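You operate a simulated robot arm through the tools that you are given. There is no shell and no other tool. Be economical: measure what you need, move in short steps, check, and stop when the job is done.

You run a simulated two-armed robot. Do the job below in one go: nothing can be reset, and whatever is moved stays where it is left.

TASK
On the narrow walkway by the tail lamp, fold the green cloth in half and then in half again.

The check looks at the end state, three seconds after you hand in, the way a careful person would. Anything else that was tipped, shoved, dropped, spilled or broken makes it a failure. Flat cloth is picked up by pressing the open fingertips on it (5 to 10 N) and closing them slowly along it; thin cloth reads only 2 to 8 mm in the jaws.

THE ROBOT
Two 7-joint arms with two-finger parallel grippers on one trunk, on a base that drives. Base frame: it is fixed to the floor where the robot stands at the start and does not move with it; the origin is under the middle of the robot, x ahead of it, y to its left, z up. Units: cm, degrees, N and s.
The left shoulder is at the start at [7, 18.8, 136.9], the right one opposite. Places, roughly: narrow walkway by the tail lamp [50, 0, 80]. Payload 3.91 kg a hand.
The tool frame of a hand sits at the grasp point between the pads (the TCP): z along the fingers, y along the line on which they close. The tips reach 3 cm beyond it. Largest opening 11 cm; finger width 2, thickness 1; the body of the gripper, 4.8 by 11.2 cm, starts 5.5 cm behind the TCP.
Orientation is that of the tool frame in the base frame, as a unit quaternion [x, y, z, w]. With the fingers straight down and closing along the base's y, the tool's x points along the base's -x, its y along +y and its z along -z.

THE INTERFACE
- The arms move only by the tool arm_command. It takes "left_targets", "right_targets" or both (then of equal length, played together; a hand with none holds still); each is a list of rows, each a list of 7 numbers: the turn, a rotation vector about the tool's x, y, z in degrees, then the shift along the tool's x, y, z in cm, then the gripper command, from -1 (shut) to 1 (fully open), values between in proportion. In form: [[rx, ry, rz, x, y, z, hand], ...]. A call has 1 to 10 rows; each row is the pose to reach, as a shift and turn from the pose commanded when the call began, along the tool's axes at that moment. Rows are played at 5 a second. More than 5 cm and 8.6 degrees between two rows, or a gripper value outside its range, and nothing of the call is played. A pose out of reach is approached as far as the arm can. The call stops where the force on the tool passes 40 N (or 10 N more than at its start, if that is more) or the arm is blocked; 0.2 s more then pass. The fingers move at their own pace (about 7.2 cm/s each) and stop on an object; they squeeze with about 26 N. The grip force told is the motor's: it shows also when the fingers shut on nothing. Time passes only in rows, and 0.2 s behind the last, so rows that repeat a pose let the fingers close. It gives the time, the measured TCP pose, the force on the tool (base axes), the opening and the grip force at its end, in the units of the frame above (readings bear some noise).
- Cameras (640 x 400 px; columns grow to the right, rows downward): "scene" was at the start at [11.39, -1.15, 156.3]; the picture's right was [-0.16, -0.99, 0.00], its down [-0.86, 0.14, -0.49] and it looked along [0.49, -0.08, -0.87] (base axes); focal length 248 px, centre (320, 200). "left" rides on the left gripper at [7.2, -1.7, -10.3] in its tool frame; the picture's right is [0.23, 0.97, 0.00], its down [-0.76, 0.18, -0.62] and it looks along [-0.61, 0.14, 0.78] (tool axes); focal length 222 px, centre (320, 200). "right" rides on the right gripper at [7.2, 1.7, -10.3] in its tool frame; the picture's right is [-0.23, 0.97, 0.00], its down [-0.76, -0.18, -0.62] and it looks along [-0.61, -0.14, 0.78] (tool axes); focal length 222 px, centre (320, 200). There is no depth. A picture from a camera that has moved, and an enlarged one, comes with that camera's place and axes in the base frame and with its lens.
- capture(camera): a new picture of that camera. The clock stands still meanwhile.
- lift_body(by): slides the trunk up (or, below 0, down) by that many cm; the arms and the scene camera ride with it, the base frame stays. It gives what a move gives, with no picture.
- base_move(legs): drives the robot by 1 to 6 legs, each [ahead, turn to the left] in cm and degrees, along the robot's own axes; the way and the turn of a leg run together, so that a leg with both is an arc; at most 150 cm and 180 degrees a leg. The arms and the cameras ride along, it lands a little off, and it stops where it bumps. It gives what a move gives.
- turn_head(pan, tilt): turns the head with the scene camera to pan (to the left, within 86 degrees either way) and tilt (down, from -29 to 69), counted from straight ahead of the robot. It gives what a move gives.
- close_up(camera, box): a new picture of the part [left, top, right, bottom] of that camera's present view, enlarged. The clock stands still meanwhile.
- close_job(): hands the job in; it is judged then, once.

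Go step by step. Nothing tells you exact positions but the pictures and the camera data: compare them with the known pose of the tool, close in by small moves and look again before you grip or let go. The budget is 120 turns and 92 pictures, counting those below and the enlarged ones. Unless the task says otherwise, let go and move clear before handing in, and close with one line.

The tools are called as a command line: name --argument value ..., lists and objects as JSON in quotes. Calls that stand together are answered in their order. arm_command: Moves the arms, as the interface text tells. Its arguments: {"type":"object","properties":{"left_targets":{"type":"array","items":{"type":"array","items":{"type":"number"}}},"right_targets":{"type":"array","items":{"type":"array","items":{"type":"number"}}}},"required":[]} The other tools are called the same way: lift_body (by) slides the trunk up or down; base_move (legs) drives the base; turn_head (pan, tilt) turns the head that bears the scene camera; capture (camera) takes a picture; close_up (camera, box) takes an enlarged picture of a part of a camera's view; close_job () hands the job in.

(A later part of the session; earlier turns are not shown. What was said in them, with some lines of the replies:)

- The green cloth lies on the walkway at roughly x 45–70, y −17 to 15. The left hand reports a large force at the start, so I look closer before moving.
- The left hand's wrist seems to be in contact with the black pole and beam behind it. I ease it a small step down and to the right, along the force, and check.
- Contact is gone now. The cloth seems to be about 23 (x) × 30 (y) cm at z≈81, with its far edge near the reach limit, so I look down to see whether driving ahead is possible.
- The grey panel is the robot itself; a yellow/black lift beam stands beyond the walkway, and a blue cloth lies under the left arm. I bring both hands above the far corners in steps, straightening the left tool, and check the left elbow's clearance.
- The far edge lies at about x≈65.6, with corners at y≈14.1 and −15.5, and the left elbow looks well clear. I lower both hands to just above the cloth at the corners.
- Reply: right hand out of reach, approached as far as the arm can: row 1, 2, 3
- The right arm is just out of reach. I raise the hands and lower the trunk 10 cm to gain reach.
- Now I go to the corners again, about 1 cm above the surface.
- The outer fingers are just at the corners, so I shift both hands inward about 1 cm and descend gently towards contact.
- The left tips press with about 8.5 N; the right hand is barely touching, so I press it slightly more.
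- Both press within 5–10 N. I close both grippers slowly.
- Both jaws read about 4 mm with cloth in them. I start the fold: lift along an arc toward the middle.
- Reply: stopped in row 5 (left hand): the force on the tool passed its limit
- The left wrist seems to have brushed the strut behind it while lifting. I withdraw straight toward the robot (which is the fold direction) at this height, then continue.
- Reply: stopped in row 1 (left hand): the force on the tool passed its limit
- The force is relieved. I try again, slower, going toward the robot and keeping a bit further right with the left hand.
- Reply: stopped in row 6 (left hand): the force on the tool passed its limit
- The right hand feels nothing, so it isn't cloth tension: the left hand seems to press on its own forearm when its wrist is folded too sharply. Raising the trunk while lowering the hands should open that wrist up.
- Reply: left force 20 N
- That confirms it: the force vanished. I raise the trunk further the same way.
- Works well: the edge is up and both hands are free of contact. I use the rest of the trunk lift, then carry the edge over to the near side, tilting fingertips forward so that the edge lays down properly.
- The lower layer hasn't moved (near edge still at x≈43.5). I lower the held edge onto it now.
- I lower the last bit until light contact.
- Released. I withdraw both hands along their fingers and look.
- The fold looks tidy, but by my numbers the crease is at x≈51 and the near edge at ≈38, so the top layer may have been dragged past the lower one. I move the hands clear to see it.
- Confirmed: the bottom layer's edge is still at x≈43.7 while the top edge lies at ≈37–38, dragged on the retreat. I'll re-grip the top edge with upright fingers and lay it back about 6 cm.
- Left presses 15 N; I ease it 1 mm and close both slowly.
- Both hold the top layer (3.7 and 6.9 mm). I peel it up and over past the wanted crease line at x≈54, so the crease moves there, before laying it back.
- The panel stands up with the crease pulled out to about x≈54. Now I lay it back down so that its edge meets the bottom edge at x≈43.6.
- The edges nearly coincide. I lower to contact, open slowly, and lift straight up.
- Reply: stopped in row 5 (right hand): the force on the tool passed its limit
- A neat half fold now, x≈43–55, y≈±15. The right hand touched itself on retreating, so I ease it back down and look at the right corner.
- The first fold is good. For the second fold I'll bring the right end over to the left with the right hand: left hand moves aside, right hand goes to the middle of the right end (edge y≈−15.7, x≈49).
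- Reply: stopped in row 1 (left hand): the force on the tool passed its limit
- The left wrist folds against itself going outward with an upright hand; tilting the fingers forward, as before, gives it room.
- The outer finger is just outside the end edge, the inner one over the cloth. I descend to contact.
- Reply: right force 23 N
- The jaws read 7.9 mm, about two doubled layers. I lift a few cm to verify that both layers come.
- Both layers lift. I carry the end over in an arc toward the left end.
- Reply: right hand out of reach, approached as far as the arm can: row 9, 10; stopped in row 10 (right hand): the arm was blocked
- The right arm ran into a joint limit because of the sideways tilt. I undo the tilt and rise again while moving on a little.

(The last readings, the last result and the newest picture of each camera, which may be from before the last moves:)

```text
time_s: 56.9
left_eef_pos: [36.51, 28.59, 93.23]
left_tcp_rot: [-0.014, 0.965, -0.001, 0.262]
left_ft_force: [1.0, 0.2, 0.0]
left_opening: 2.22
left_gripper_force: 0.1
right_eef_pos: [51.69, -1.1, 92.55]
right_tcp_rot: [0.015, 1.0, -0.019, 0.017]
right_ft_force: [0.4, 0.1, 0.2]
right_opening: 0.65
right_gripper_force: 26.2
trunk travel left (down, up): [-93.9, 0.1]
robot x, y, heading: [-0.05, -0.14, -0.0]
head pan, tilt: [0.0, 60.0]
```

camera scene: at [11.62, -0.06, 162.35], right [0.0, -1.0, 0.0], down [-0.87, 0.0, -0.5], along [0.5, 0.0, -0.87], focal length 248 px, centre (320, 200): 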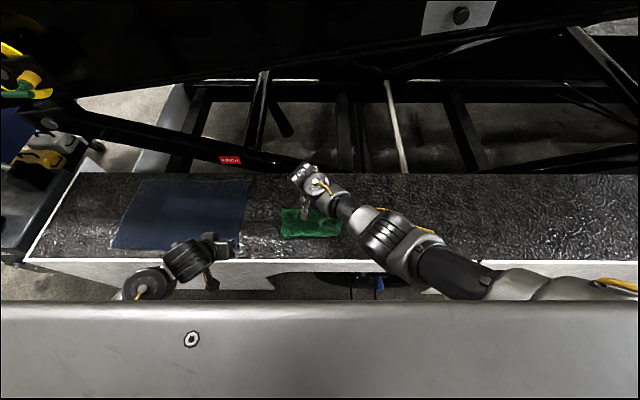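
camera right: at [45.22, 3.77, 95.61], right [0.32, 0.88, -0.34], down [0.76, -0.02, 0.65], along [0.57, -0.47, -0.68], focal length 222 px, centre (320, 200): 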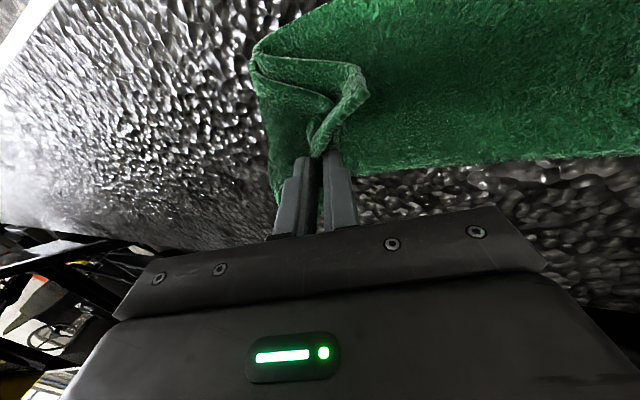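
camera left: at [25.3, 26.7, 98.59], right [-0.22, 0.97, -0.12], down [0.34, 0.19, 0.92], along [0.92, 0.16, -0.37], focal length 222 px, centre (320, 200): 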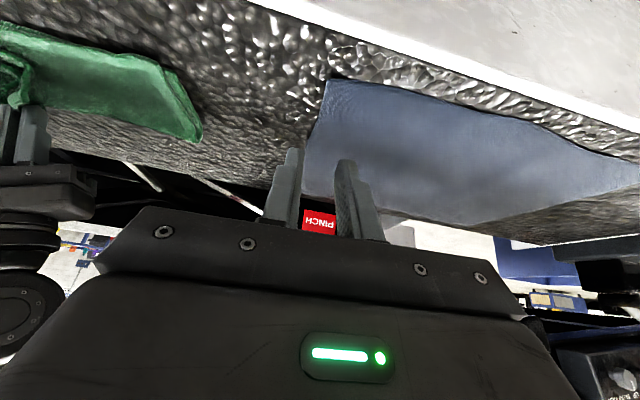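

arm_command --right_targets '[[0, 0, 0, 0.7, 1.5, 0, -1], [0, 0, 0, 1.4, 3, 0, -1], [0, 0, 0, 2, 4.5, 0, -1], [0, 0, 0, 2.6, 6, 0, -1], [0, 0, 0, 2.6, 6, 0, -1]]'

```text
time_s: 58.0
left_eef_pos: [36.58, 28.43, 93.38]
left_tcp_rot: [-0.014, 0.965, -0.001, 0.262]
left_ft_force: [-0.2, -0.2, 0.2]
left_opening: 2.19
left_gripper_force: 0.0
right_eef_pos: [51.07, 0.42, 91.0]
right_tcp_rot: [0.03, 0.998, -0.052, 0.025]
right_ft_force: [0.6, -1.0, 0.7]
right_opening: 0.66
right_gripper_force: 25.7
trunk travel left (down, up): [-93.9, 0.1]
robot x, y, heading: [0.16, -0.15, 0.1]
head pan, tilt: [0.0, 60.0]
```

It is still limited at y≈0.4, with the wrist turning off. I test whether yawing the hand to the left frees it.

arm_command --right_targets '[[-1, 0.5, -4, 0.3, 0.5, -0.5, -1], [-2, 1, -8, 0.5, 1.5, -0.5, -1], [-3, 1.5, -12, 0.7, 3, -0.5, -1], [-4, 2, -16, 1, 4.5, -0.5, -1], [-5, 2.5, -20, 1.3, 6, -0.5, -1], [-6, 2.7, -22, 1.5, 7.5, -0.5, -1], [-6, 2.7, -22, 1.5, 7.5, -0.5, -1]]'

capture --camera "scene"

```text
time_s: 58.6
left_eef_pos: [36.66, 28.46, 93.41]
left_tcp_rot: [-0.014, 0.965, 0.0, 0.262]
left_ft_force: [0.2, 0.1, 0.1]
left_opening: 2.2
left_gripper_force: 0.0
right_eef_pos: [50.89, -0.53, 90.44]
right_tcp_rot: [-0.024, 0.998, -0.052, 0.013]
right_ft_force: [0.0, -1.1, 0.4]
right_opening: 0.62
right_gripper_force: 25.7
trunk travel left (down, up): [-93.9, 0.1]
robot x, y, heading: [-0.05, -0.24, -0.3]
head pan, tilt: [0.0, 60.0]
stopped in row 2 (right hand): the arm was blocked; the commanded pose is now the measured one
```

```text
30 pictures are left
camera scene: at [11.53, -0.14, 162.35], right [0.0, -1.0, 0.0], down [-0.87, 0.0, -0.5], along [0.5, 0.0, -0.87], focal length 248 px, centre (320, 200)
```

scene: 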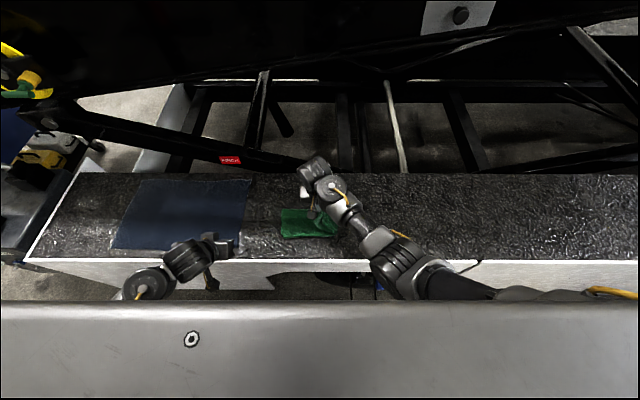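

Yawing doesn't help. Instead I turn the whole robot slightly left, which carries the hand leftward without straining the arm; a small step first.

base_move --legs '[[0, 5]]'

```text
time_s: 59.5
left_eef_pos: [34.06, 31.45, 93.26]
left_tcp_rot: [-0.055, 0.963, 0.011, 0.263]
left_ft_force: [0.2, -0.2, -0.2]
left_opening: 2.2
left_gripper_force: 0.2
right_eef_pos: [50.65, 3.78, 90.43]
right_tcp_rot: [-0.067, 0.996, -0.051, 0.015]
right_ft_force: [-0.3, 0.2, 0.3]
right_opening: 0.64
right_gripper_force: 26.7
trunk travel left (down, up): [-93.9, 0.1]
robot x, y, heading: [0.12, -0.12, 5.0]
head pan, tilt: [0.0, 60.0]
```

base_move --legs '[[0, 8]]'

turn_head --pan -13 --tilt 60

capture --camera "scene"

capture --camera "right"

```text
time_s: 60.5
left_eef_pos: [29.22, 35.86, 93.19]
left_tcp_rot: [-0.122, 0.957, 0.028, 0.261]
left_ft_force: [0.2, 0.0, -0.1]
left_opening: 2.23
left_gripper_force: 0.0
right_eef_pos: [49.73, 10.85, 90.42]
right_tcp_rot: [-0.136, 0.989, -0.05, 0.02]
right_ft_force: [-0.4, -0.5, -0.4]
right_opening: 0.63
right_gripper_force: 25.7
trunk travel left (down, up): [-93.9, 0.1]
robot x, y, heading: [-0.09, -0.26, 13.0]
head pan, tilt: [0.0, 60.0]
```

```text
time_s: 61.3
left_eef_pos: [29.21, 36.09, 93.24]
left_tcp_rot: [-0.123, 0.957, 0.028, 0.26]
left_ft_force: [0.4, 0.3, 0.4]
left_opening: 2.19
left_gripper_force: 0.0
right_eef_pos: [49.63, 10.89, 90.63]
right_tcp_rot: [-0.136, 0.989, -0.052, 0.02]
right_ft_force: [0.6, 0.4, -0.3]
right_opening: 0.61
right_gripper_force: 25.9
trunk travel left (down, up): [-93.9, 0.1]
robot x, y, heading: [0.1, -0.17, 12.8]
head pan, tilt: [-13.0, 60.0]
```

```text
29 pictures are left
camera scene: at [11.34, 1.1, 162.36], right [0.0, -1.0, 0.0], down [-0.87, 0.0, -0.5], along [0.5, 0.0, -0.87], focal length 248 px, centre (320, 200)
```

scene: 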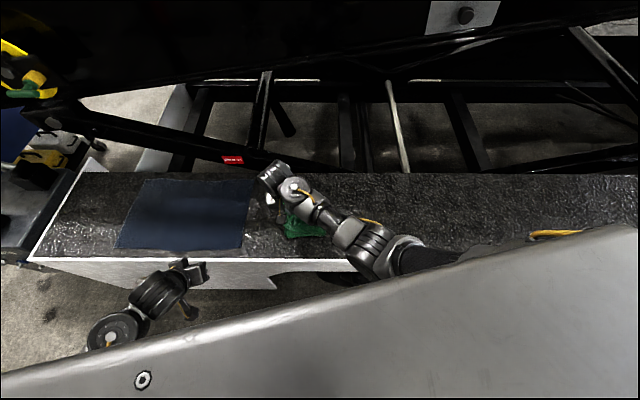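

```text
28 pictures are left
camera right: at [41.87, 11.56, 100.34], right [-0.04, 0.99, -0.1], down [0.75, 0.1, 0.66], along [0.66, -0.05, -0.75], focal length 222 px, centre (320, 200)
```

right: 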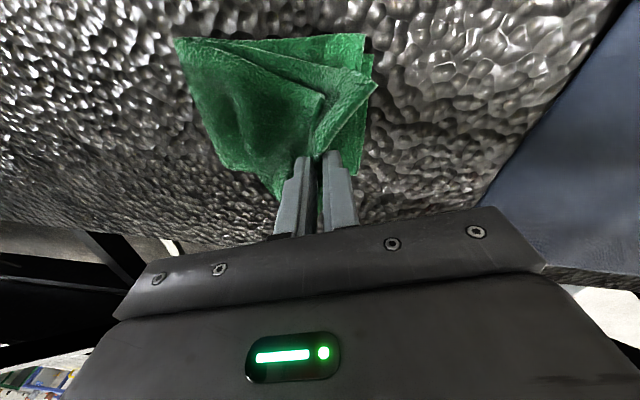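

The end is now above the left part. I turn the hand straight again, lower it part way and check.

arm_command --right_targets '[[0, 0, 3, 0, 0.3, 0.5, -1], [-1, 0, 6, 0, 0.6, 1, -1], [-2, 0, 9, 0.1, 0.9, 1.7, -1], [-3, 0, 12, 0.1, 1.2, 2.4, -1], [-4, 0, 15, 0.16, 1.5, 2.95, -1], [-4, 0, 15, 0.16, 1.5, 2.95, -1]]'

capture --camera "right"

```text
time_s: 62.7
left_eef_pos: [29.31, 36.09, 93.19]
left_tcp_rot: [-0.123, 0.957, 0.029, 0.26]
left_ft_force: [-0.2, 0.7, 0.9]
left_opening: 2.19
left_gripper_force: 0.0
right_eef_pos: [51.02, 9.37, 86.93]
right_tcp_rot: [0.003, 0.999, -0.031, 0.03]
right_ft_force: [0.7, -0.4, 1.0]
right_opening: 0.65
right_gripper_force: 25.7
trunk travel left (down, up): [-93.9, 0.1]
robot x, y, heading: [0.01, -0.02, 12.8]
head pan, tilt: [-13.0, 60.0]
```

```text
27 pictures are left
camera right: at [43.35, 11.76, 96.63], right [0.23, 0.97, -0.05], down [0.72, -0.14, 0.68], along [0.65, -0.19, -0.73], focal length 222 px, centre (320, 200)
```

right: 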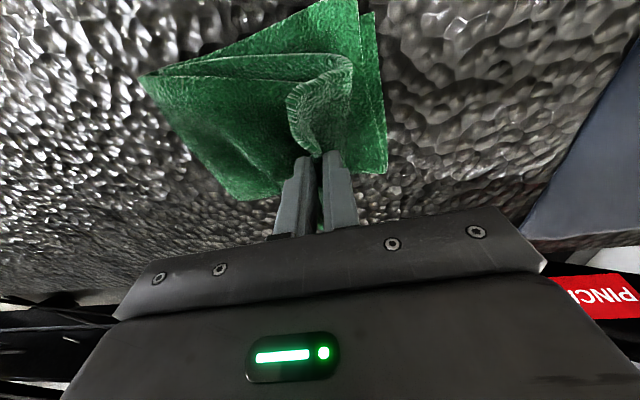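

Hand is straight again, at y≈9.4. The left edge is at y≈13.8 and the crease at ≈−0.8, as wanted. A further 4–5° turn brings the end over the left edge.

base_move --legs '[[0, 4.5]]'

arm_command --right_targets '[[0, 0, 1, 0.5, 0, 0.5, -1], [0, 0, 2, 1, 0, 1, -1], [0, 0, 3, 1.3, 0, 1.5, -1], [0, 0, 3, 1.3, 0, 1.5, -1]]'

capture --camera "right"

```text
time_s: 63.6
left_eef_pos: [26.35, 38.25, 93.29]
left_tcp_rot: [-0.16, 0.952, 0.041, 0.259]
left_ft_force: [0.2, 0.1, -0.2]
left_opening: 2.17
left_gripper_force: 0.1
right_eef_pos: [50.22, 13.24, 86.97]
right_tcp_rot: [-0.037, 0.998, -0.029, 0.031]
right_ft_force: [-0.3, 0.2, -0.4]
right_opening: 0.6
right_gripper_force: 25.8
trunk travel left (down, up): [-93.9, 0.1]
robot x, y, heading: [-0.02, -0.09, 17.2]
head pan, tilt: [-13.0, 60.0]
```

```text
time_s: 64.6
left_eef_pos: [26.35, 38.08, 93.32]
left_tcp_rot: [-0.16, 0.952, 0.038, 0.259]
left_ft_force: [-0.9, -0.4, 0.3]
left_opening: 2.21
left_gripper_force: 0.1
right_eef_pos: [50.36, 12.54, 85.86]
right_tcp_rot: [-0.008, 0.999, -0.031, 0.042]
right_ft_force: [0.2, 0.2, -0.1]
right_opening: 0.63
right_gripper_force: 25.7
trunk travel left (down, up): [-93.9, 0.1]
robot x, y, heading: [-0.05, 0.25, 17.4]
head pan, tilt: [-13.0, 60.0]
```

```text
26 pictures are left
camera right: at [42.31, 14.89, 95.37], right [0.21, 0.98, -0.04], down [0.71, -0.13, 0.69], along [0.67, -0.18, -0.72], focal length 222 px, centre (320, 200)
```

right: 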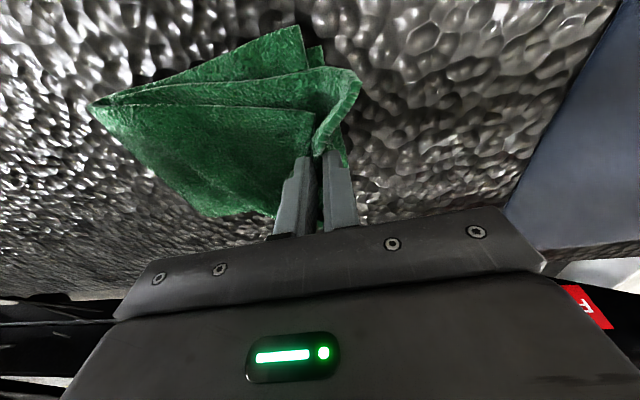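

The x is about 1.4 cm too far ahead and the arm is at a limit, so I back the base slightly.

base_move --legs '[[-1.4, 1]]'

arm_command --right_targets '[[0, 0, 0, 0, 0, 0.5, -1], [0, 0, 0, 0, 0, 1, -1], [0, 0, 0, 0, 0, 1.5, -1], [0, 0, 0, 0, 0, 1.5, -1]]'

capture --camera "right"

```text
time_s: 65.3
left_eef_pos: [24.79, 38.18, 93.21]
left_tcp_rot: [-0.168, 0.95, 0.042, 0.258]
left_ft_force: [0.4, 0.0, 0.5]
left_opening: 2.19
left_gripper_force: 0.0
right_eef_pos: [48.85, 13.08, 85.58]
right_tcp_rot: [-0.016, 0.999, -0.033, 0.04]
right_ft_force: [0.8, 0.3, 0.1]
right_opening: 0.65
right_gripper_force: 26.5
trunk travel left (down, up): [-93.9, 0.1]
robot x, y, heading: [-1.59, -0.9, 18.4]
head pan, tilt: [-13.0, 60.0]
```

```text
time_s: 66.3
left_eef_pos: [24.44, 38.14, 93.27]
left_tcp_rot: [-0.169, 0.95, 0.042, 0.259]
left_ft_force: [0.3, 0.1, -0.3]
left_opening: 2.22
left_gripper_force: 0.0
right_eef_pos: [49.26, 12.3, 84.01]
right_tcp_rot: [-0.014, 0.998, -0.037, 0.044]
right_ft_force: [-2.6, 3.3, 11.5]
right_opening: 0.65
right_gripper_force: 25.5
trunk travel left (down, up): [-93.9, 0.1]
robot x, y, heading: [-0.97, -0.54, 18.0]
head pan, tilt: [-13.0, 60.0]
```

```text
25 pictures are left
camera right: at [41.13, 14.46, 93.54], right [0.2, 0.98, -0.05], down [0.71, -0.11, 0.7], along [0.68, -0.18, -0.71], focal length 222 px, centre (320, 200)
```

right: 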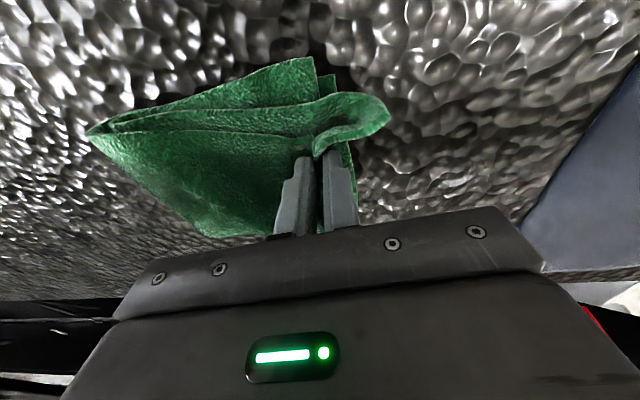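

Contact at about 11 N with the end at the left edge. I open slowly and rise straight up.

arm_command --right_targets '[[0, 0, 0, 0, 0, -0.1, -1], [0, 0, 0, 0, 0, -0.1, -0.9], [0, 0, 0, 0, 0, -0.1, -0.8], [0, 0, 0, 0, 0, -0.1, -0.7], [0, 0, 0, 0, 0, -0.1, -0.6], [0, 0, 0, 0, 0, -0.1, -0.5], [0, 0, 0, 0, 0, -0.1, -0.5], [0, 0, 0, 0, 0, -0.8, -0.5], [0, 0, 0, 0, 0, -2, -0.5], [0, 0, 0, 0, 0, -4, -0.5]]'

capture --camera "right"

```text
time_s: 68.5
left_eef_pos: [24.43, 38.28, 93.31]
left_tcp_rot: [-0.169, 0.95, 0.042, 0.26]
left_ft_force: [-0.1, -0.6, 1.0]
left_opening: 2.22
left_gripper_force: 0.2
right_eef_pos: [48.07, 13.24, 88.32]
right_tcp_rot: [-0.018, 0.999, -0.032, 0.04]
right_ft_force: [-0.4, 0.2, -0.4]
right_opening: 2.75
right_gripper_force: 0.0
trunk travel left (down, up): [-93.9, 0.1]
robot x, y, heading: [-1.13, -0.6, 18.4]
head pan, tilt: [-13.0, 60.0]
```

```text
24 pictures are left
camera right: at [40.19, 15.39, 97.75], right [0.19, 0.98, -0.04], down [0.71, -0.11, 0.69], along [0.67, -0.17, -0.72], focal length 222 px, centre (320, 200)
```

right: 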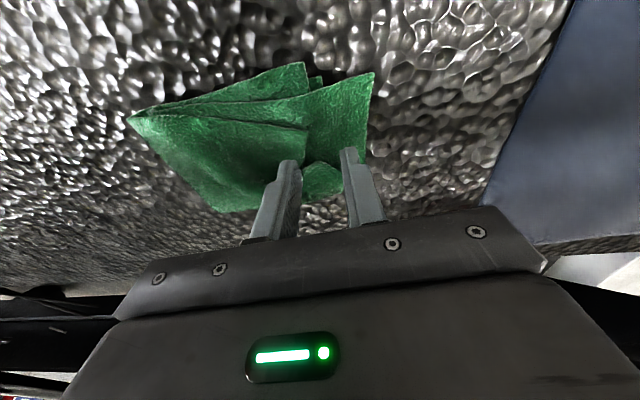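

Released. I raise the hand a bit and turn the robot back to the right so that I can see the result from above.

arm_command --right_targets '[[0, 0, 0, 0, 0, -1.5, -0.5], [0, 0, 0, 0, 0, -3, -0.5], [0, 0, 0, 0, 0, -3, -0.5]]'

base_move --legs '[[0, -18]]'

arm_command --right_targets '[[0, 0, 0, 0, -3, 0, -0.5], [0, 0, 0, 0, -6, 0, -0.5], [0, 0, 0, 0, -9, 0, -0.5], [0, 0, 0, 0, -12, 0, -0.5], [0, 0, 0, 0, -15, 0, -0.5], [0, 0, 0, 0, -15, 0, -0.5]]'

turn_head --pan 0 --tilt 60

close_up --camera "scene" --box '[248, 180, 376, 260]'

```text
time_s: 69.3
left_eef_pos: [24.34, 38.16, 93.28]
left_tcp_rot: [-0.169, 0.95, 0.041, 0.26]
left_ft_force: [0.5, -0.1, -0.3]
left_opening: 2.22
left_gripper_force: 0.0
right_eef_pos: [48.18, 13.42, 91.12]
right_tcp_rot: [-0.016, 0.999, -0.032, 0.04]
right_ft_force: [0.7, 0.1, -0.3]
right_opening: 2.74
right_gripper_force: 0.1
trunk travel left (down, up): [-93.9, 0.1]
robot x, y, heading: [-1.45, -0.35, 18.4]
head pan, tilt: [-13.0, 60.0]
```

```text
time_s: 70.7
left_eef_pos: [35.08, 28.47, 93.21]
left_tcp_rot: [-0.018, 0.965, 0.0, 0.263]
left_ft_force: [0.6, 0.0, -0.8]
left_opening: 2.17
left_gripper_force: 0.0
right_eef_pos: [49.88, -2.45, 91.14]
right_tcp_rot: [0.14, 0.989, -0.039, 0.036]
right_ft_force: [-0.3, -0.4, 0.7]
right_opening: 2.74
right_gripper_force: 0.2
trunk travel left (down, up): [-93.9, 0.1]
robot x, y, heading: [-1.12, -0.63, 0.5]
head pan, tilt: [-13.0, 60.0]
```

```text
time_s: 72.1
left_eef_pos: [35.15, 28.45, 93.33]
left_tcp_rot: [-0.018, 0.965, 0.0, 0.262]
left_ft_force: [0.2, -0.1, 0.1]
left_opening: 2.23
left_gripper_force: 0.0
right_eef_pos: [45.72, -16.9, 92.25]
right_tcp_rot: [0.139, 0.989, -0.038, 0.035]
right_ft_force: [0.5, 0.1, -0.2]
right_opening: 2.73
right_gripper_force: 0.1
trunk travel left (down, up): [-93.9, 0.1]
robot x, y, heading: [-1.64, -0.46, 0.4]
head pan, tilt: [-13.0, 60.0]
```

```text
time_s: 72.9
left_eef_pos: [35.08, 28.47, 93.24]
left_tcp_rot: [-0.017, 0.964, 0.0, 0.264]
left_ft_force: [-0.1, -0.2, 1.2]
left_opening: 2.23
left_gripper_force: 0.0
right_eef_pos: [45.64, -17.02, 92.26]
right_tcp_rot: [0.139, 0.989, -0.039, 0.036]
right_ft_force: [-0.4, -1.4, -0.7]
right_opening: 2.75
right_gripper_force: 0.0
trunk travel left (down, up): [-93.9, 0.1]
robot x, y, heading: [-1.03, -0.51, 0.2]
head pan, tilt: [0.0, 60.0]
```

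```text
5.00 times, centred on (312, 220) of scene
camera zoom: at [10.23, -0.42, 162.36], right [0.01, -1.0, 0.0], down [-0.87, -0.01, -0.5], along [0.5, 0.0, -0.87], focal length 1238 px, centre (360, 100)
```

zoom: 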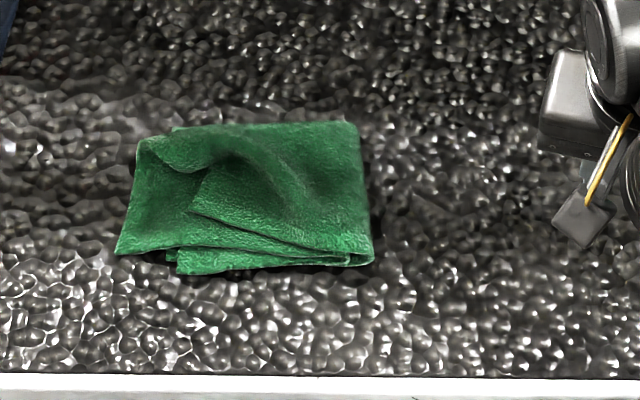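

Nearly there: the quarter fold is made, but the topmost layer's near-left corner is curled back (it sits at about (47.5, 11.5) instead of near (44, 14)). I'll use the left hand to pinch that corner and draw it out, so I bring it above.

arm_command --left_targets '[[0, 3.5, 0, -1, -2.3, 1.2, -0.5], [0, 7.5, 0, -2, -4.6, 2.6, -0.45], [0, 11.5, 0, -3, -6.9, 4, -0.45], [0, 15.5, 0, -4, -9.2, 5.4, -0.45], [0, 19.5, 0, -5, -11.5, 6.8, -0.45], [0, 23.5, 0, -6, -13.8, 8.2, -0.45], [0, 27, 0, -7, -16.1, 9.6, -0.45], [0, 30.5, 0, -7.8, -18.4, 10.5, -0.45], [0, 30.5, 0, -7.8, -18.4, 10.5, -0.45]]'

capture --camera "left"

```text
time_s: 74.9
left_eef_pos: [47.72, 10.22, 88.4]
left_tcp_rot: [-0.017, 1.0, -0.004, -0.001]
left_ft_force: [-0.9, -0.6, -0.5]
left_opening: 3.05
left_gripper_force: 0.0
right_eef_pos: [45.73, -16.88, 92.18]
right_tcp_rot: [0.14, 0.989, -0.038, 0.037]
right_ft_force: [0.2, 0.4, -0.6]
right_opening: 2.77
right_gripper_force: 0.0
trunk travel left (down, up): [-93.9, 0.1]
robot x, y, heading: [-1.5, -0.25, 0.3]
head pan, tilt: [0.0, 60.0]
```

```text
22 pictures are left
camera left: at [40.67, 8.63, 98.78], right [-0.26, 0.97, -0.01], down [0.76, 0.21, 0.62], along [0.6, 0.16, -0.78], focal length 222 px, centre (320, 200)
```

left: 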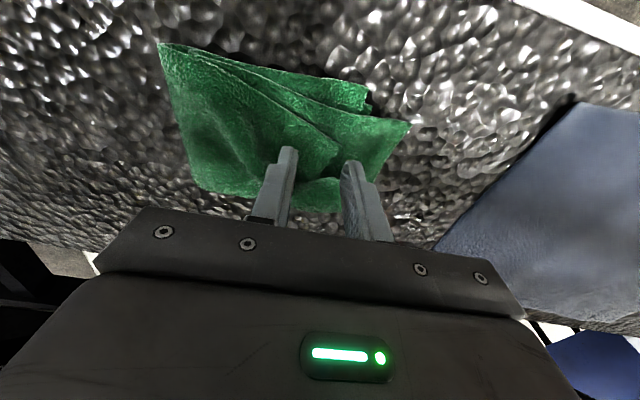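

arm_command --left_targets '[[0, 0, 0, -0.6, 0, 1.5, -0.45], [0, 0, 0, -0.6, 0, 2.5, -0.45], [0, 0, 0, -0.6, 0, 3.2, -0.45], [0, 0, 0, -0.6, 0, 3.2, -0.45]]'

```text
time_s: 75.9
left_eef_pos: [48.5, 10.35, 85.26]
left_tcp_rot: [-0.017, 1.0, -0.005, 0.0]
left_ft_force: [-0.3, 0.6, -0.4]
left_opening: 3.02
left_gripper_force: 0.0
right_eef_pos: [45.73, -16.88, 92.22]
right_tcp_rot: [0.139, 0.989, -0.039, 0.036]
right_ft_force: [0.4, 0.4, 1.0]
right_opening: 2.74
right_gripper_force: 0.1
trunk travel left (down, up): [-93.9, 0.1]
robot x, y, heading: [-1.34, -0.31, 0.5]
head pan, tilt: [0.0, 60.0]
```

arm_command --left_targets '[[0, 0, 0, 0, 0, 0.4, -0.45], [0, 0, 0, 0, 0, 0.7, -0.45], [0, 0, 0, 0, 0, 0.9, -0.45], [0, 0, 0, 0, 0, 0.9, -0.45]]'

```text
time_s: 76.9
left_eef_pos: [48.48, 10.39, 84.32]
left_tcp_rot: [-0.018, 1.0, -0.005, 0.0]
left_ft_force: [0.6, 0.1, 4.4]
left_opening: 3.02
left_gripper_force: 0.1
right_eef_pos: [45.57, -16.96, 92.25]
right_tcp_rot: [0.139, 0.989, -0.038, 0.036]
right_ft_force: [0.0, -0.9, 0.0]
right_opening: 2.73
right_gripper_force: 0.1
trunk travel left (down, up): [-93.9, 0.1]
robot x, y, heading: [-1.4, -0.52, 0.2]
head pan, tilt: [0.0, 60.0]
```

A light 4.4 N press, enough for the top layer only; I close slowly.

arm_command --left_targets '[[0, 0, 0, 0, 0, 0.05, -0.5], [0, 0, 0, 0, 0, 0.05, -0.57], [0, 0, 0, 0, 0, 0.05, -0.64], [0, 0, 0, 0, 0, 0.05, -0.71], [0, 0, 0, 0, 0, 0.05, -0.78], [0, 0, 0, 0, 0, 0.05, -0.85], [0, 0, 0, 0, 0, 0.05, -0.92], [0, 0, 0, 0, 0, 0.05, -1], [0, 0, 0, 0, 0, 0.05, -1]]'

arm_command --left_targets '[[0, 0, 0, 0, 0, -0.6, -1], [0, 0, 0, 0, 0, -1.4, -1], [0, 0, 0, 0, 0, -2, -1], [0, 0, 0, 0, 0, -2, -1]]'

capture --camera "left"

```text
time_s: 78.9
left_eef_pos: [48.47, 10.32, 84.14]
left_tcp_rot: [-0.017, 1.0, -0.005, 0.0]
left_ft_force: [0.3, -1.8, 5.5]
left_opening: 0.58
left_gripper_force: 25.9
right_eef_pos: [45.79, -16.91, 92.22]
right_tcp_rot: [0.14, 0.989, -0.04, 0.036]
right_ft_force: [-0.9, -0.2, -0.2]
right_opening: 2.73
right_gripper_force: 0.1
trunk travel left (down, up): [-93.9, 0.1]
robot x, y, heading: [-1.33, -0.42, 0.2]
head pan, tilt: [0.0, 60.0]
```

```text
time_s: 79.9
left_eef_pos: [48.38, 10.52, 86.2]
left_tcp_rot: [-0.017, 1.0, -0.005, -0.001]
left_ft_force: [0.9, 0.6, 0.2]
left_opening: 0.57
left_gripper_force: 26.3
right_eef_pos: [45.66, -17.08, 92.05]
right_tcp_rot: [0.14, 0.989, -0.038, 0.036]
right_ft_force: [0.1, -0.4, 0.6]
right_opening: 2.76
right_gripper_force: 0.1
trunk travel left (down, up): [-93.9, 0.1]
robot x, y, heading: [-1.16, -0.12, 0.6]
head pan, tilt: [0.0, 60.0]
```

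```text
21 pictures are left
camera left: at [41.3, 8.62, 96.63], right [-0.26, 0.97, -0.01], down [0.76, 0.21, 0.62], along [0.6, 0.16, -0.78], focal length 222 px, centre (320, 200)
```

left: 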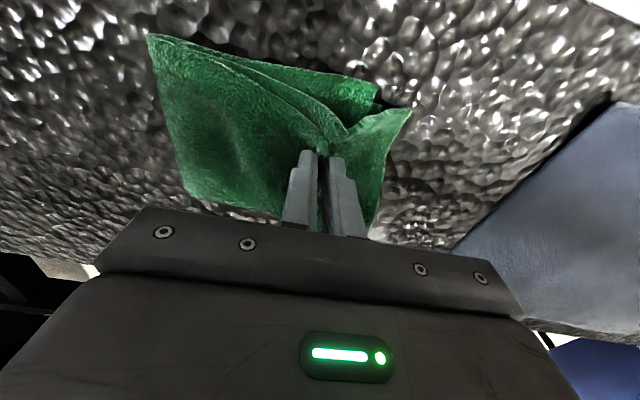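

The jaws took two layers (5.7 mm). I put it down, reopen only a little, and retry with a smaller bite nearer the corner.

arm_command --left_targets '[[0, 0, 0, 0, 0, 1, -1], [0, 0, 0, 0, 0, 1.8, -1], [0, 0, 0, 0, 0, 1.8, -0.85], [0, 0, 0, 0, 0, 1.8, -0.7], [0, 0, 0, 0, 0, 1.8, -0.6], [0, 0, 0, 0, 0, 1.8, -0.6], [0, 0, 0, 0, 0, 1, -0.6], [0, 0, 0, 0, 0, -0.5, -0.6], [0, 0, 0, 0, 0, -2.5, -0.6]]'

capture --camera "left"

```text
time_s: 81.9
left_eef_pos: [48.39, 10.42, 88.69]
left_tcp_rot: [-0.016, 1.0, -0.004, -0.001]
left_ft_force: [-0.6, -0.4, 0.3]
left_opening: 2.21
left_gripper_force: 0.0
right_eef_pos: [45.71, -16.95, 92.15]
right_tcp_rot: [0.14, 0.989, -0.038, 0.037]
right_ft_force: [0.1, 0.1, 0.4]
right_opening: 2.76
right_gripper_force: 0.0
trunk travel left (down, up): [-93.9, 0.1]
robot x, y, heading: [-1.27, -0.26, 0.4]
head pan, tilt: [0.0, 60.0]
```

```text
20 pictures are left
camera left: at [41.24, 8.66, 99.14], right [-0.26, 0.97, -0.01], down [0.76, 0.21, 0.62], along [0.6, 0.16, -0.78], focal length 222 px, centre (320, 200)
```

left: 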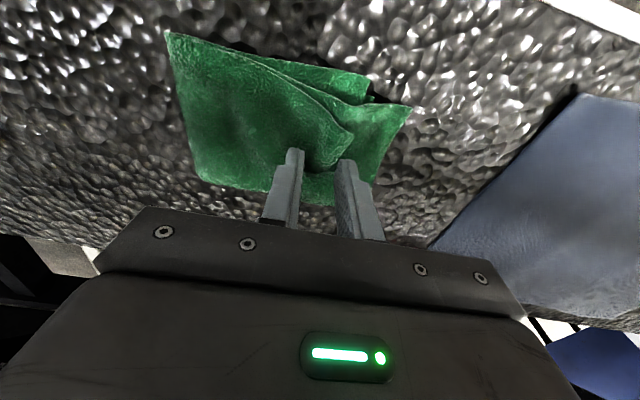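

arm_command --left_targets '[[0, 0, 0, 0.6, 0.9, 1.5, -0.71], [0, 0, 0, 0.6, 0.9, 3, -0.71], [0, 0, 0, 0.6, 0.9, 4, -0.71], [0, 0, 0, 0.6, 0.9, 4.2, -0.71], [0, 0, 0, 0.6, 0.9, 4.2, -0.71]]'

```text
time_s: 83.1
left_eef_pos: [47.69, 11.25, 84.59]
left_tcp_rot: [-0.018, 1.0, -0.005, 0.0]
left_ft_force: [-0.8, 0.3, 2.4]
left_opening: 1.61
left_gripper_force: 0.2
right_eef_pos: [45.74, -16.85, 92.22]
right_tcp_rot: [0.14, 0.989, -0.039, 0.036]
right_ft_force: [-0.6, -0.3, 0.7]
right_opening: 2.75
right_gripper_force: 0.1
trunk travel left (down, up): [-93.9, 0.1]
robot x, y, heading: [-1.17, -0.76, 0.2]
head pan, tilt: [0.0, 60.0]
```

arm_command --left_targets '[[0, 0, 0, 0, 0, 0.1, -0.71], [0, 0, 0, 0, 0, 0.1, -0.77], [0, 0, 0, 0, 0, 0.1, -0.83], [0, 0, 0, 0, 0, 0.1, -0.89], [0, 0, 0, 0, 0, 0.1, -0.95], [0, 0, 0, 0, 0, 0.1, -1], [0, 0, 0, 0, 0, 0.1, -1], [0, 0, 0, 0, 0, -0.6, -1], [0, 0, 0, 0, 0, -1.5, -1], [0, 0, 0, 0, 0, -1.5, -1]]'

capture --camera "left"

```text
time_s: 85.3
left_eef_pos: [47.74, 11.38, 86.03]
left_tcp_rot: [-0.018, 1.0, -0.004, -0.001]
left_ft_force: [-0.2, -0.2, 0.3]
left_opening: 0.32
left_gripper_force: 25.9
right_eef_pos: [45.68, -16.9, 92.25]
right_tcp_rot: [0.139, 0.989, -0.038, 0.037]
right_ft_force: [-1.0, 0.2, -0.4]
right_opening: 2.75
right_gripper_force: 0.0
trunk travel left (down, up): [-93.9, 0.1]
robot x, y, heading: [-0.79, -0.33, 0.2]
head pan, tilt: [0.0, 60.0]
```

```text
19 pictures are left
camera left: at [40.6, 9.54, 96.46], right [-0.26, 0.97, -0.01], down [0.76, 0.21, 0.62], along [0.6, 0.16, -0.78], focal length 222 px, centre (320, 200)
```

left: 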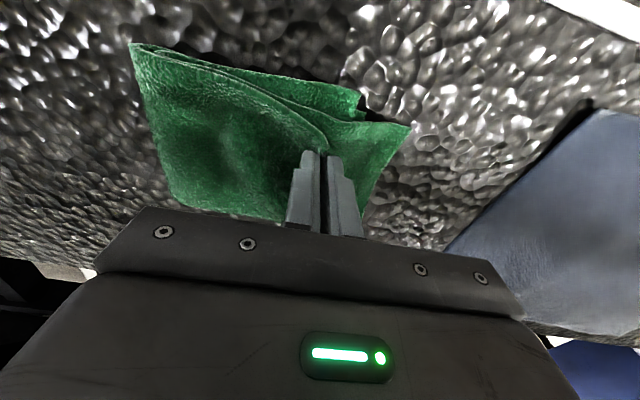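

Single layer now (3.2 mm) with the layer below lying flat. I draw the corner outward (toward near-left), lower and look.

arm_command --left_targets '[[0, 0, 0, 0.6, 0.5, 0, -1], [0, 0, 0, 1.2, 1, 0.2, -1], [0, 0, 0, 1.8, 1.5, 0.4, -1], [0, 0, 0, 2.4, 1.9, 0.7, -1], [0, 0, 0, 3, 2.2, 1, -1], [0, 0, 0, 3, 2.2, 1, -1]]'

capture --camera "left"

```text
time_s: 86.7
left_eef_pos: [44.75, 13.38, 85.03]
left_tcp_rot: [-0.018, 1.0, -0.004, 0.001]
left_ft_force: [0.1, 0.2, -0.1]
left_opening: 0.33
left_gripper_force: 26.2
right_eef_pos: [45.67, -16.86, 92.17]
right_tcp_rot: [0.139, 0.989, -0.038, 0.036]
right_ft_force: [0.1, 0.3, 0.3]
right_opening: 2.76
right_gripper_force: 0.0
trunk travel left (down, up): [-93.9, 0.1]
robot x, y, heading: [-1.26, -0.38, 0.5]
head pan, tilt: [0.0, 60.0]
```

```text
18 pictures are left
camera left: at [37.59, 11.57, 95.37], right [-0.26, 0.97, -0.01], down [0.76, 0.21, 0.62], along [0.6, 0.16, -0.78], focal length 222 px, centre (320, 200)
```

left: 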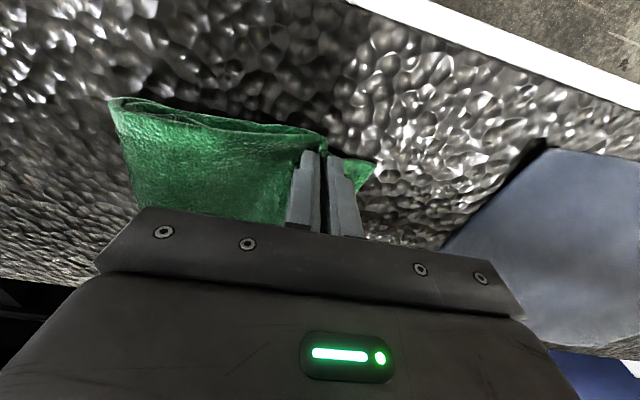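

The corner now sits over the near-left corner of the stack. I lower, release, rise and move aside.

arm_command --left_targets '[[0, 0, 0, 0, 0, 0.5, -1], [0, 0, 0, 0, 0, 0.8, -0.9], [0, 0, 0, 0, 0, 0.8, -0.8], [0, 0, 0, 0, 0, 0.8, -0.7], [0, 0, 0, 0, 0, 0.8, -0.6], [0, 0, 0, 0, 0, 0.8, -0.6], [0, 0, 0, 0, 0, 0, -0.6], [0, 0, 0, 0, 0, -1.5, -0.6], [0, 0, 0, 0, 0, -3.5, -0.6]]'

arm_command --left_targets '[[0, -5, 0, 1, 1, -1, -0.6], [0, -10, 0, 2, 3, -2, -0.6], [0, -15, 0, 3, 5, -3, -0.6], [0, -20, 0, 4, 7, -4, -0.6], [0, -25, 0, 6, 9, -4.5, -0.6], [0, -30, 0, 8, 12, -5, -0.6], [0, -30, 0, 9, 15, -5, -0.6], [0, -30, 0, 9, 15, -5, -0.6]]'

close_up --camera "scene" --box '[248, 180, 376, 260]'

```text
time_s: 88.7
left_eef_pos: [44.58, 13.28, 88.43]
left_tcp_rot: [-0.018, 1.0, -0.004, 0.0]
left_ft_force: [0.6, 0.3, 0.3]
left_opening: 2.18
left_gripper_force: 0.1
right_eef_pos: [45.63, -17.0, 92.12]
right_tcp_rot: [0.139, 0.989, -0.038, 0.036]
right_ft_force: [-0.1, 0.8, 0.3]
right_opening: 2.74
right_gripper_force: 0.0
trunk travel left (down, up): [-93.9, 0.1]
robot x, y, heading: [-1.66, -0.38, 0.2]
head pan, tilt: [0.0, 60.0]
```

```text
time_s: 90.5
left_eef_pos: [35.17, 28.06, 93.46]
left_tcp_rot: [-0.018, 0.966, 0.001, 0.259]
left_ft_force: [0.6, 0.4, -1.4]
left_opening: 2.19
left_gripper_force: 0.1
right_eef_pos: [45.71, -16.92, 92.05]
right_tcp_rot: [0.139, 0.989, -0.037, 0.036]
right_ft_force: [0.7, -0.7, 0.2]
right_opening: 2.76
right_gripper_force: 0.0
trunk travel left (down, up): [-93.9, 0.1]
robot x, y, heading: [-1.51, -0.56, 0.3]
head pan, tilt: [0.0, 60.0]
```

```text
5.00 times, centred on (312, 220) of scene
camera zoom: at [10.32, -0.36, 162.35], right [0.01, -1.0, 0.0], down [-0.87, -0.01, -0.5], along [0.5, 0.0, -0.87], focal length 1238 px, centre (360, 100)
```

zoom: 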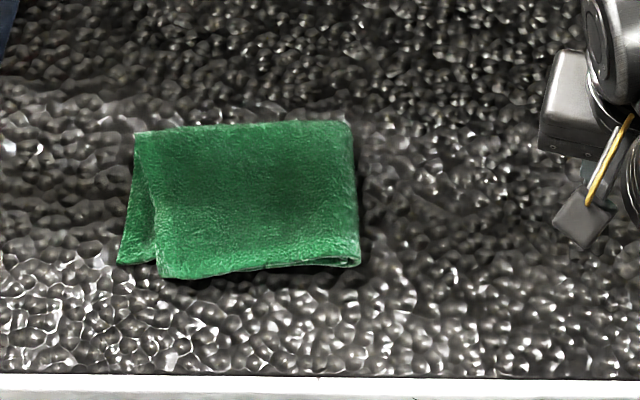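

The cloth now lies as a tidy quarter fold; only a small corner of an inner layer peeks out at the left. I check the whole scene once before handing in.

capture --camera "scene"

```text
16 pictures are left
camera scene: at [10.32, -0.36, 162.35], right [0.01, -1.0, 0.0], down [-0.87, -0.01, -0.5], along [0.5, 0.0, -0.87], focal length 248 px, centre (320, 200)
```

scene: 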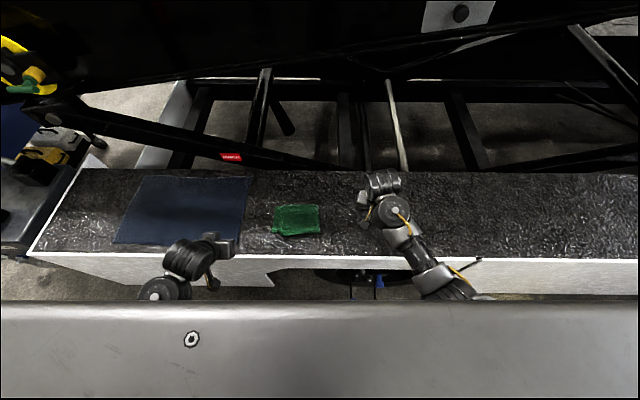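

The green cloth is folded in half twice, the blue cloth and everything else are undisturbed, and both hands are clear, so I hand in.

close_job

```text
The job is handed in.
```

The green cloth on the walkway is folded in half and then in half again, and I handed the job in. One corner of an inner layer sticks out about 3 cm at the left. In the last picture the blue cloth and everything else look unmoved, and both hands are clear.
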